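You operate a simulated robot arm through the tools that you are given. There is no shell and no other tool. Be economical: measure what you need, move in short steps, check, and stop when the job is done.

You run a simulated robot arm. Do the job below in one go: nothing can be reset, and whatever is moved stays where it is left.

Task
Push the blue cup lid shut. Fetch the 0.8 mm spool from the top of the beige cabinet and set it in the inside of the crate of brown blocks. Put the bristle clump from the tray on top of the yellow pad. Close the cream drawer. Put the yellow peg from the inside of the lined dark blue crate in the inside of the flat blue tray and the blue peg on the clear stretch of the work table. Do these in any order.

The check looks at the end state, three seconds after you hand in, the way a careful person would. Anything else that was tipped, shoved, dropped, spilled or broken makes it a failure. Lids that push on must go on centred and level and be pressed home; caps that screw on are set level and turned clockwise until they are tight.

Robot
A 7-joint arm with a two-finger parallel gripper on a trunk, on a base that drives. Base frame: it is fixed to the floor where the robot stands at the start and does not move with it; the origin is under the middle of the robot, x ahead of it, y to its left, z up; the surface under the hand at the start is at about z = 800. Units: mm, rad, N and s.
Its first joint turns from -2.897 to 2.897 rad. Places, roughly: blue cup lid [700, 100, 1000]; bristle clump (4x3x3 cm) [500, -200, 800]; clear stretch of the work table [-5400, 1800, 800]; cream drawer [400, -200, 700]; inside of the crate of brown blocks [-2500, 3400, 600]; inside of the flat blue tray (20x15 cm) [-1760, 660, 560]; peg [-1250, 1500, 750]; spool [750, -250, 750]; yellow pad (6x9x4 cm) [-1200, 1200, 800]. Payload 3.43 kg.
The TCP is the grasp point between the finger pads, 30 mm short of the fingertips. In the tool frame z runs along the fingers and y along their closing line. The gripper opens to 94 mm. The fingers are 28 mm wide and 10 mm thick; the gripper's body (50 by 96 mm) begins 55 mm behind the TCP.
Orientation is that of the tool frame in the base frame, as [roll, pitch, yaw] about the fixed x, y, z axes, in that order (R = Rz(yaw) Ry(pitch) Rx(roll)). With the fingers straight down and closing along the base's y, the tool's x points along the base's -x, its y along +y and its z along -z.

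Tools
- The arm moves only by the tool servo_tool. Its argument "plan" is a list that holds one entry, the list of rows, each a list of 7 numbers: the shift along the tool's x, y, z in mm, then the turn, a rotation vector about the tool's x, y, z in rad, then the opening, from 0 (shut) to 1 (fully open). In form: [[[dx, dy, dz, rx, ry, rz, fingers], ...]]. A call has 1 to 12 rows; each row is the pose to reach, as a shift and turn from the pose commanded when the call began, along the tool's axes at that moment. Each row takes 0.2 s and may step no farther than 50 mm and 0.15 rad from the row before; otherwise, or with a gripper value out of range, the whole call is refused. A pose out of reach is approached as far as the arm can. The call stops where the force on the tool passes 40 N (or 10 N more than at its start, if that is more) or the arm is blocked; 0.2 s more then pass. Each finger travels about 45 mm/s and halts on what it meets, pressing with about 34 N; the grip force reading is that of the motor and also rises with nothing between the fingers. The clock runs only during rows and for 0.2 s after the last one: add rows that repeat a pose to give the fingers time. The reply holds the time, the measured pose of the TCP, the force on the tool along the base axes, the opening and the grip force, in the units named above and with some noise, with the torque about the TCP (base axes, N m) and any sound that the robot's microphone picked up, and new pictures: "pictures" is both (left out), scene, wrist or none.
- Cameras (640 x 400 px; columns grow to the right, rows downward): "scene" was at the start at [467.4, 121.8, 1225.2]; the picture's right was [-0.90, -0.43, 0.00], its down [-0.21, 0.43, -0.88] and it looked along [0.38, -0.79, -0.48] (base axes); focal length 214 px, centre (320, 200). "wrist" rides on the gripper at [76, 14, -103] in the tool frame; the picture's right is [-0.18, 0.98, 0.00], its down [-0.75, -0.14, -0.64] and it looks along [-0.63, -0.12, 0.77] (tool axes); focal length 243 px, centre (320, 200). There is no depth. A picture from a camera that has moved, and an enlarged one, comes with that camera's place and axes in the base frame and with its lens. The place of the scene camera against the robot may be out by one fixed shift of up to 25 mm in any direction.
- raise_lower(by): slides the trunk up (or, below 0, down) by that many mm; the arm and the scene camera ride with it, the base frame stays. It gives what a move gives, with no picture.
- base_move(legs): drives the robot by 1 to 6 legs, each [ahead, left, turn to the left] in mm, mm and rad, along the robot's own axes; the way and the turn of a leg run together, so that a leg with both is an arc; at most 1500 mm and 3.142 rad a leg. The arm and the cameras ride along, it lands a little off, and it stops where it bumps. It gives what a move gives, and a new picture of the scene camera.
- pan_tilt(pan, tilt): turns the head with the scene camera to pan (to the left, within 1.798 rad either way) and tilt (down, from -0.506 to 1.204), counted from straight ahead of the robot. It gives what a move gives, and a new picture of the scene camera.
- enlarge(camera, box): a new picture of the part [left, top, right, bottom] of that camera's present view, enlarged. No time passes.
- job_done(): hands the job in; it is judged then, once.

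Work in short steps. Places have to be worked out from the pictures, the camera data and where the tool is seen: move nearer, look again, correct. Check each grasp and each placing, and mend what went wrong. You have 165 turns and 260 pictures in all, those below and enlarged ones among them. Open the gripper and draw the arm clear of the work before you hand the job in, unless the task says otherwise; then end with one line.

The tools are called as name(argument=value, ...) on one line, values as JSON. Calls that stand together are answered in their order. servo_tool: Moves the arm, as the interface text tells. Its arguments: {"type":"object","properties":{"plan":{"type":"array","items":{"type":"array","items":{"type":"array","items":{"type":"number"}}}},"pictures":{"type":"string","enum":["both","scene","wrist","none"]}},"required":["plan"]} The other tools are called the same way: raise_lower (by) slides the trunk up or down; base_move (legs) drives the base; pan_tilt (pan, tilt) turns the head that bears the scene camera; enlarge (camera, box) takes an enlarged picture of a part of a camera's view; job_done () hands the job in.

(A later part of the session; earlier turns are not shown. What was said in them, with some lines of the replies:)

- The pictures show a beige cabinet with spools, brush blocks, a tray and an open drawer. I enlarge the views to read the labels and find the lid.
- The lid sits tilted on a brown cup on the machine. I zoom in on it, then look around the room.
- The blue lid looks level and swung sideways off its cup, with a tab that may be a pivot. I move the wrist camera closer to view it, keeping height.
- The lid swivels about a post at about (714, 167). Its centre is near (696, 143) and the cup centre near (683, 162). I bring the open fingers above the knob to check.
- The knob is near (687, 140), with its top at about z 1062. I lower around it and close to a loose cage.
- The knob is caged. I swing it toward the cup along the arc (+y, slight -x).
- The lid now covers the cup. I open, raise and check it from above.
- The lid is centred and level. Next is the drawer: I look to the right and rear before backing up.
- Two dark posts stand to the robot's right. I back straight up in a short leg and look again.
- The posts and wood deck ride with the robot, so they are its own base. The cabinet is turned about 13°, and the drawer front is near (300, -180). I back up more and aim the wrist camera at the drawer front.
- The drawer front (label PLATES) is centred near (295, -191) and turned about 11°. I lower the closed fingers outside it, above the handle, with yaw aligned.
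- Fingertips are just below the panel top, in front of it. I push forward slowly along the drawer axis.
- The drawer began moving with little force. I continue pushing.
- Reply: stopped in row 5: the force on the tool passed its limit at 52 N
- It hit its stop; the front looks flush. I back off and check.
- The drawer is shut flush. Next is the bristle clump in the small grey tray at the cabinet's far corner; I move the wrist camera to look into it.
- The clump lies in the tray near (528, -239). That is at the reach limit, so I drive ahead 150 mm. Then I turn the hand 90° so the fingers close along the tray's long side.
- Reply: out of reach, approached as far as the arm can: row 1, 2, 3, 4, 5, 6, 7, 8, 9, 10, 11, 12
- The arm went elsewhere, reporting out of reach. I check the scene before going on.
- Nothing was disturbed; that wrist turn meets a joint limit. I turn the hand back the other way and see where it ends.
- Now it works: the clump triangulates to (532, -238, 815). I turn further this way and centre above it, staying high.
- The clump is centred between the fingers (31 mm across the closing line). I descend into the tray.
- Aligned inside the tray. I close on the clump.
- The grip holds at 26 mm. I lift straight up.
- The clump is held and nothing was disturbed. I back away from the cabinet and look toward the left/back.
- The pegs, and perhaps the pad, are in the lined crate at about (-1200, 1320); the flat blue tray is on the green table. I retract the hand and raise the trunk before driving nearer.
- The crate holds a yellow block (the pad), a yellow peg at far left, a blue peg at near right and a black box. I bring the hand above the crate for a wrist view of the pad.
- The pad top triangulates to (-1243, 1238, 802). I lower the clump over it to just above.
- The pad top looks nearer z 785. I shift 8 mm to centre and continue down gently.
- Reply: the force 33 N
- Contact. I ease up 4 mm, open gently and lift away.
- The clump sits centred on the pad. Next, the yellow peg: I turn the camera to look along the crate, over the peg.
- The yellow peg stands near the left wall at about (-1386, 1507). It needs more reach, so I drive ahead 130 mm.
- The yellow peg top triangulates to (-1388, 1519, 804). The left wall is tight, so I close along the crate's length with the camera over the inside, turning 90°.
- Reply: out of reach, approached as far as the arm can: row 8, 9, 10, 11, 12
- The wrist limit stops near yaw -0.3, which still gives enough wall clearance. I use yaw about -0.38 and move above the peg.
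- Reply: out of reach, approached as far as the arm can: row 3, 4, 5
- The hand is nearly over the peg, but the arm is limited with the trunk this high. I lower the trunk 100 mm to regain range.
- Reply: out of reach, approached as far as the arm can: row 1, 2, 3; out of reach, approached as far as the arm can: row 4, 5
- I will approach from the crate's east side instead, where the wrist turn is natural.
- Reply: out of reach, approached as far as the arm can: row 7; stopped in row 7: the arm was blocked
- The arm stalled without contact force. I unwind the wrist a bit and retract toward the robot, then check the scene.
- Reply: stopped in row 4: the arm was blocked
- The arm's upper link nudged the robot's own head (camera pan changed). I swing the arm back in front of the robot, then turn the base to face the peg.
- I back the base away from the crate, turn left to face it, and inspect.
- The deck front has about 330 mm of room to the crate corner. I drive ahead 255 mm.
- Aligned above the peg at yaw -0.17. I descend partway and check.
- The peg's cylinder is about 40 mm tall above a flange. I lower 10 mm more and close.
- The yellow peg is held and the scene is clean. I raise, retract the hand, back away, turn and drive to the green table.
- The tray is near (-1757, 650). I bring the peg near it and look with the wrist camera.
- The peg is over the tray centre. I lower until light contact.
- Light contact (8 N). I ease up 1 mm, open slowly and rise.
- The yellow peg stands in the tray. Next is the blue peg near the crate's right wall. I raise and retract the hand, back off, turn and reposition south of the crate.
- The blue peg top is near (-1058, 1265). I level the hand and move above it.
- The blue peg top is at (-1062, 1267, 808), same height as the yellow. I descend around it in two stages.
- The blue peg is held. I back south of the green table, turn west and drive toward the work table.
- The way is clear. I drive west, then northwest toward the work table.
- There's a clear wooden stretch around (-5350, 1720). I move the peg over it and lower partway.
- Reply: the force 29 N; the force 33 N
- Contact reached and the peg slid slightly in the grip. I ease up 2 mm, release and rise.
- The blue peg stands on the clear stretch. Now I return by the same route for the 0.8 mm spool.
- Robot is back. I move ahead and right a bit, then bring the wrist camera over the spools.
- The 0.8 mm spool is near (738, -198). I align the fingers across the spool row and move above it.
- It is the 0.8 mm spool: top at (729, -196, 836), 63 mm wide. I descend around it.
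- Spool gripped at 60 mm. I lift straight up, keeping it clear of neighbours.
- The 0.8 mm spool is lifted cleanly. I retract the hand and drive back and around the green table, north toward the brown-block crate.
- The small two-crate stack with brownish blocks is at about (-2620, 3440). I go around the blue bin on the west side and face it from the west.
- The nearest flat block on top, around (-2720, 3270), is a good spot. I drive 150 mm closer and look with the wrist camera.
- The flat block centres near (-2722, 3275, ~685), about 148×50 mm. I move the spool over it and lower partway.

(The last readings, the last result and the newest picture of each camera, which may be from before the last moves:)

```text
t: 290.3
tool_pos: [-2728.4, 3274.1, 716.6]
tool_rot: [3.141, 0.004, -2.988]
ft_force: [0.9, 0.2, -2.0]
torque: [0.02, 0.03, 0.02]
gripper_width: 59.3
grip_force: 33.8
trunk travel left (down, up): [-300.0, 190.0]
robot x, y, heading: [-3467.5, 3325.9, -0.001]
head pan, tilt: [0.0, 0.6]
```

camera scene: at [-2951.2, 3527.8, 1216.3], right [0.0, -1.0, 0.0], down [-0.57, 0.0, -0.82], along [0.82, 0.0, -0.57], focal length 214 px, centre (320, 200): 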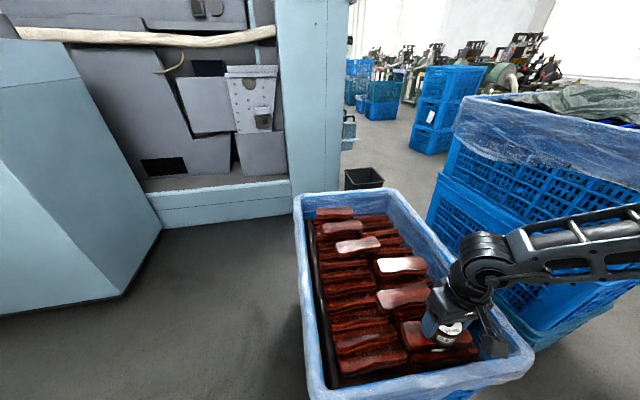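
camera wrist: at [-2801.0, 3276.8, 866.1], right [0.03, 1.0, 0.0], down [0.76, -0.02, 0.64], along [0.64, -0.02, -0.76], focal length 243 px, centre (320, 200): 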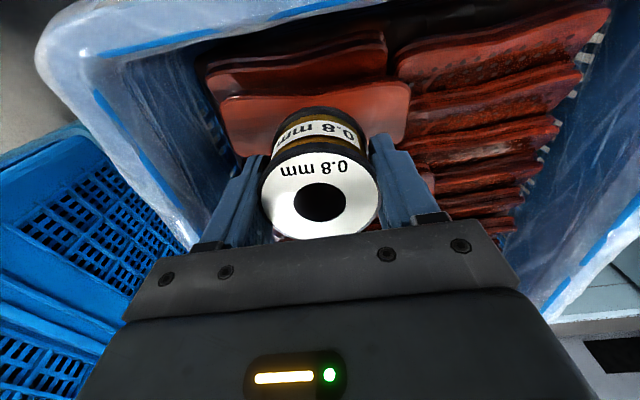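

servo_tool(plan=[[[0, 0, 2, 0, 0, 0, 0.4], [0, 0, 4, 0, 0, 0, 0.4], [0, 0, 4, 0, 0, 0, 0.4]]], pictures="none")

servo_tool(plan=[[[0, 0, 2, 0, 0, 0, 0.4], [0, 0, 4, 0, 0, 0, 0.4], [0, 0, 4, 0, 0, 0, 0.4]]], pictures="scene")

enlarge(camera="scene", box=[380, 260, 540, 380])

```text
t: 291.1
tool_pos: [-2729.0, 3274.1, 712.1]
tool_rot: [-3.138, 0.002, -2.987]
ft_force: [0.3, -0.3, -1.1]
torque: [0.01, -0.03, 0.04]
gripper_width: 59.4
grip_force: 33.9
trunk travel left (down, up): [-300.0, 190.0]
robot x, y, heading: [-3467.9, 3322.8, -0.002]
head pan, tilt: [0.0, 0.6]
```

```text
t: 291.9
tool_pos: [-2728.0, 3274.6, 711.0]
tool_rot: [-3.139, 0.005, -2.988]
ft_force: [-4.4, -1.2, 19.9]
torque: [0.09, -0.24, -0.03]
gripper_width: 59.5
grip_force: 34.3
trunk travel left (down, up): [-300.0, 190.0]
robot x, y, heading: [-3464.8, 3322.3, 0.001]
head pan, tilt: [0.0, 0.6]
camera scene: at [-2951.7, 3527.8, 1216.9], right [0.0, -1.0, 0.0], down [-0.56, 0.0, -0.83], along [0.83, 0.0, -0.56], focal length 214 px, centre (320, 200)
```

scene: 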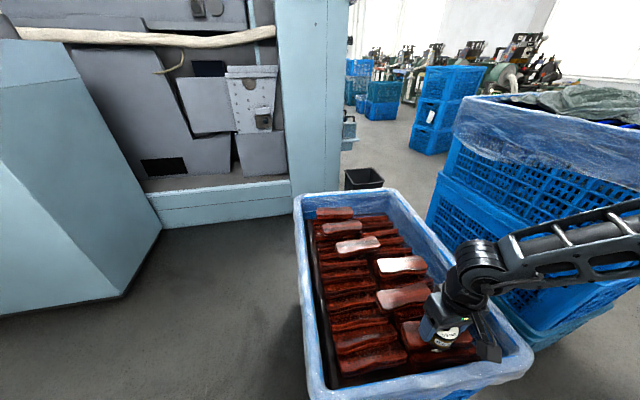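

```text
3.33 times, centred on (460, 320) of scene
camera zoom: at [-2951.7, 3527.8, 1216.9], right [0.0, -1.0, 0.0], down [-0.56, 0.0, -0.83], along [0.83, 0.0, -0.56], focal length 715 px, centre (-147, -200)
```

zoom: 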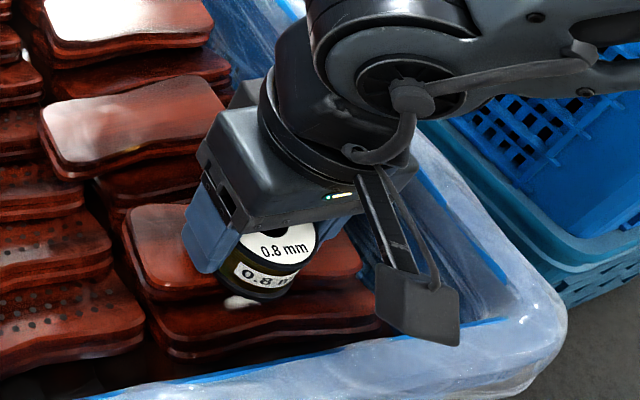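

Contact (20 N), but the torque suggests the spool overhangs the near edge. I lift slightly, shift 9 mm away from the robot and set down again.

servo_tool(plan=[[[0, 0, -8, 0, 0, 0, 0.4], [-9, 1, -8, 0, 0, 0, 0.4], [-9, 1, -6, 0, 0, 0, 0.4], [-9, 1, -4, 0, 0, 0, 0.4], [-9, 1, -4, 0, 0, 0, 0.4]]], pictures="none")

servo_tool(plan=[[[0, 0, 1, 0, 0, 0, 0.4], [0, 0, 3, 0, 0, 0, 0.4], [0, 0, 3, 0, 0, 0, 0.4]]], pictures="wrist")

```text
t: 293.1
tool_pos: [-2719.7, 3276.2, 713.1]
tool_rot: [-3.141, 0.002, -2.989]
ft_force: [-0.2, 0.1, -1.9]
torque: [-0.01, -0.01, 0.0]
gripper_width: 59.4
grip_force: 34.2
trunk travel left (down, up): [-300.0, 190.0]
robot x, y, heading: [-3466.7, 3326.2, -0.004]
head pan, tilt: [0.0, 0.6]
```

```text
t: 293.9
tool_pos: [-2719.0, 3276.0, 711.5]
tool_rot: [3.14, 0.004, -2.988]
ft_force: [0.3, -0.8, 1.1]
torque: [0.07, -0.04, 0.03]
gripper_width: 59.4
grip_force: 34.6
trunk travel left (down, up): [-300.0, 190.0]
robot x, y, heading: [-3471.1, 3321.9, -0.002]
head pan, tilt: [0.0, 0.6]
camera wrist: at [-2797.5, 3279.3, 812.9], right [0.03, 1.0, 0.0], down [0.76, -0.02, 0.64], along [0.64, -0.02, -0.76], focal length 243 px, centre (320, 200)
```

wrist: 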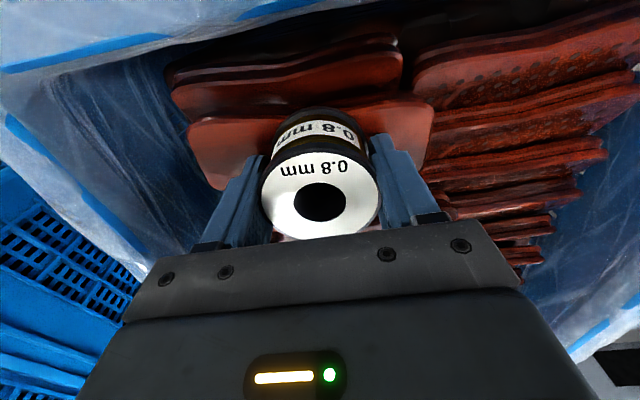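

servo_tool(plan=[[[0, 0, 1, 0, 0, 0, 0.4], [0, 0, 2, 0, 0, 0, 0.4], [0, 0, 2, 0, 0, 0, 0.4]]], pictures="none")

```text
t: 294.7
tool_pos: [-2718.2, 3275.9, 710.6]
tool_rot: [-3.14, 0.007, -2.988]
ft_force: [-4.0, -0.7, 25.8]
torque: [0.18, -0.07, 0.04]
gripper_width: 59.5
grip_force: 34.0
trunk travel left (down, up): [-300.0, 190.0]
robot x, y, heading: [-3466.5, 3324.8, 0.003]
head pan, tilt: [0.0, 0.6]
```

The contact is now nearly central (torque small). I ease up 1 mm, open and rise.

servo_tool(plan=[[[0, 0, -1, 0, 0, 0, 0.4], [0, 0, -1, 0, 0, 0, 0.68], [0, 0, -1, 0, 0, 0, 0.76], [0, 0, -1, 0, 0, 0, 0.84], [0, 0, -1, 0, 0, 0, 0.84], [0, 0, -25, 0, 0, 0, 0.84], [0, 0, -65, 0, 0, 0, 0.84], [0, 0, -110, 0, 0, 0, 0.84], [0, 0, -155, 0, 0, 0, 0.84], [0, 0, -200, 0, 0, 0, 0.84]]])

enlarge(camera="wrist", box=[180, 0, 460, 190])

```text
t: 296.9
tool_pos: [-2721.7, 3273.6, 910.2]
tool_rot: [3.141, 0.002, -2.988]
ft_force: [0.7, -0.1, -0.4]
torque: [0.01, 0.01, -0.01]
gripper_width: 79.1
grip_force: 0.0
trunk travel left (down, up): [-300.0, 190.0]
robot x, y, heading: [-3466.9, 3321.0, 0.001]
head pan, tilt: [0.0, 0.6]
camera scene: at [-2950.9, 3527.9, 1216.1], right [0.0, -1.0, 0.0], down [-0.57, 0.0, -0.82], along [0.82, 0.0, -0.57], focal length 214 px, centre (320, 200)
camera wrist: at [-2799.2, 3277.8, 1012.3], right [0.03, 1.0, 0.0], down [0.76, -0.02, 0.64], along [0.64, -0.02, -0.77], focal length 243 px, centre (320, 200)
```

scene: 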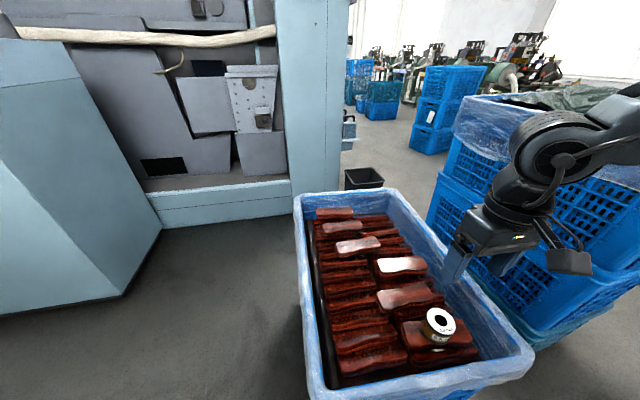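
wrist: 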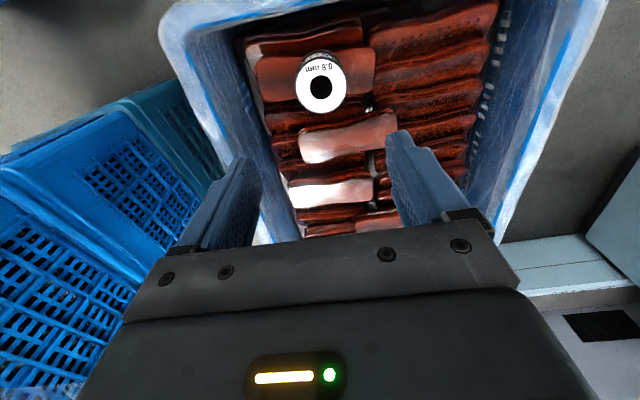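

```text
2.11 times, centred on (320, 95) of wrist
camera zoom: at [-2799.2, 3277.8, 1012.3], right [0.03, 1.0, 0.0], down [0.76, -0.02, 0.64], along [0.64, -0.02, -0.77], focal length 511 px, centre (320, 421)
```

zoom: 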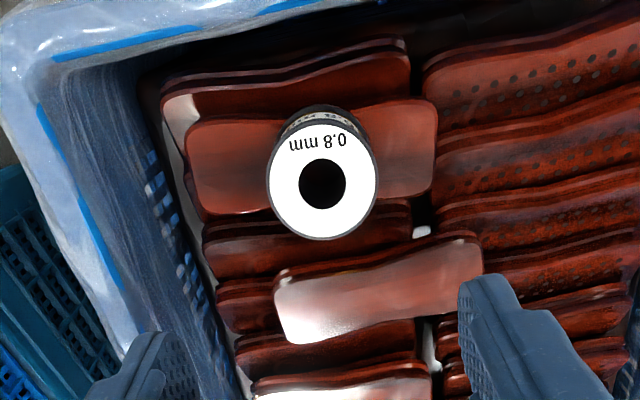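

The spool stands inside the crate. I raise and fully open the gripper, and back the robot clear.

servo_tool(plan=[[[0, 0, -45, 0, 0, 0, 1], [0, 0, -90, 0, 0, 0, 1], [0, 0, -110, 0, 0, 0, 1]]], pictures="none")

base_move(legs=[[-300, 0, 0]])

```text
t: 297.7
tool_pos: [-2720.6, 3276.2, 1019.8]
tool_rot: [-3.139, 0.004, -2.987]
ft_force: [-0.2, 0.6, 0.4]
torque: [0.01, 0.02, 0.02]
gripper_width: 94.1
grip_force: 0.0
trunk travel left (down, up): [-300.0, 190.0]
robot x, y, heading: [-3466.7, 3324.1, 0.001]
head pan, tilt: [0.0, 0.6]
```

```text
t: 299.8
tool_pos: [-3022.7, 3271.5, 1018.5]
tool_rot: [3.141, 0.004, -2.996]
ft_force: [0.2, 0.1, 0.9]
torque: [0.02, 0.0, 0.01]
gripper_width: 93.9
grip_force: 0.0
trunk travel left (down, up): [-300.0, 190.0]
robot x, y, heading: [-3771.6, 3322.1, -0.016]
head pan, tilt: [0.0, 0.6]
camera scene: at [-3250.7, 3524.9, 1216.3], right [-0.01, -1.0, 0.0], down [-0.56, 0.01, -0.83], along [0.82, -0.01, -0.56], focal length 214 px, centre (320, 200)
```

scene: 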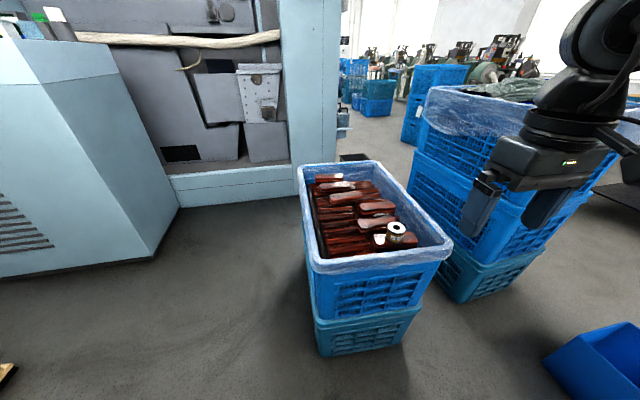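

All six items are in place and the arm is clear with the gripper open. I hand in the job.

job_done()

```text
The job is handed in.
```

I finished all six jobs and handed in: lid swung shut over its cup, drawer closed, bristle clump on the yellow pad, yellow peg in the flat blue tray, blue peg on the work table, and 0.8 mm spool in the brown-block crate. The lid looked centred and level, but I did not press it down separately.
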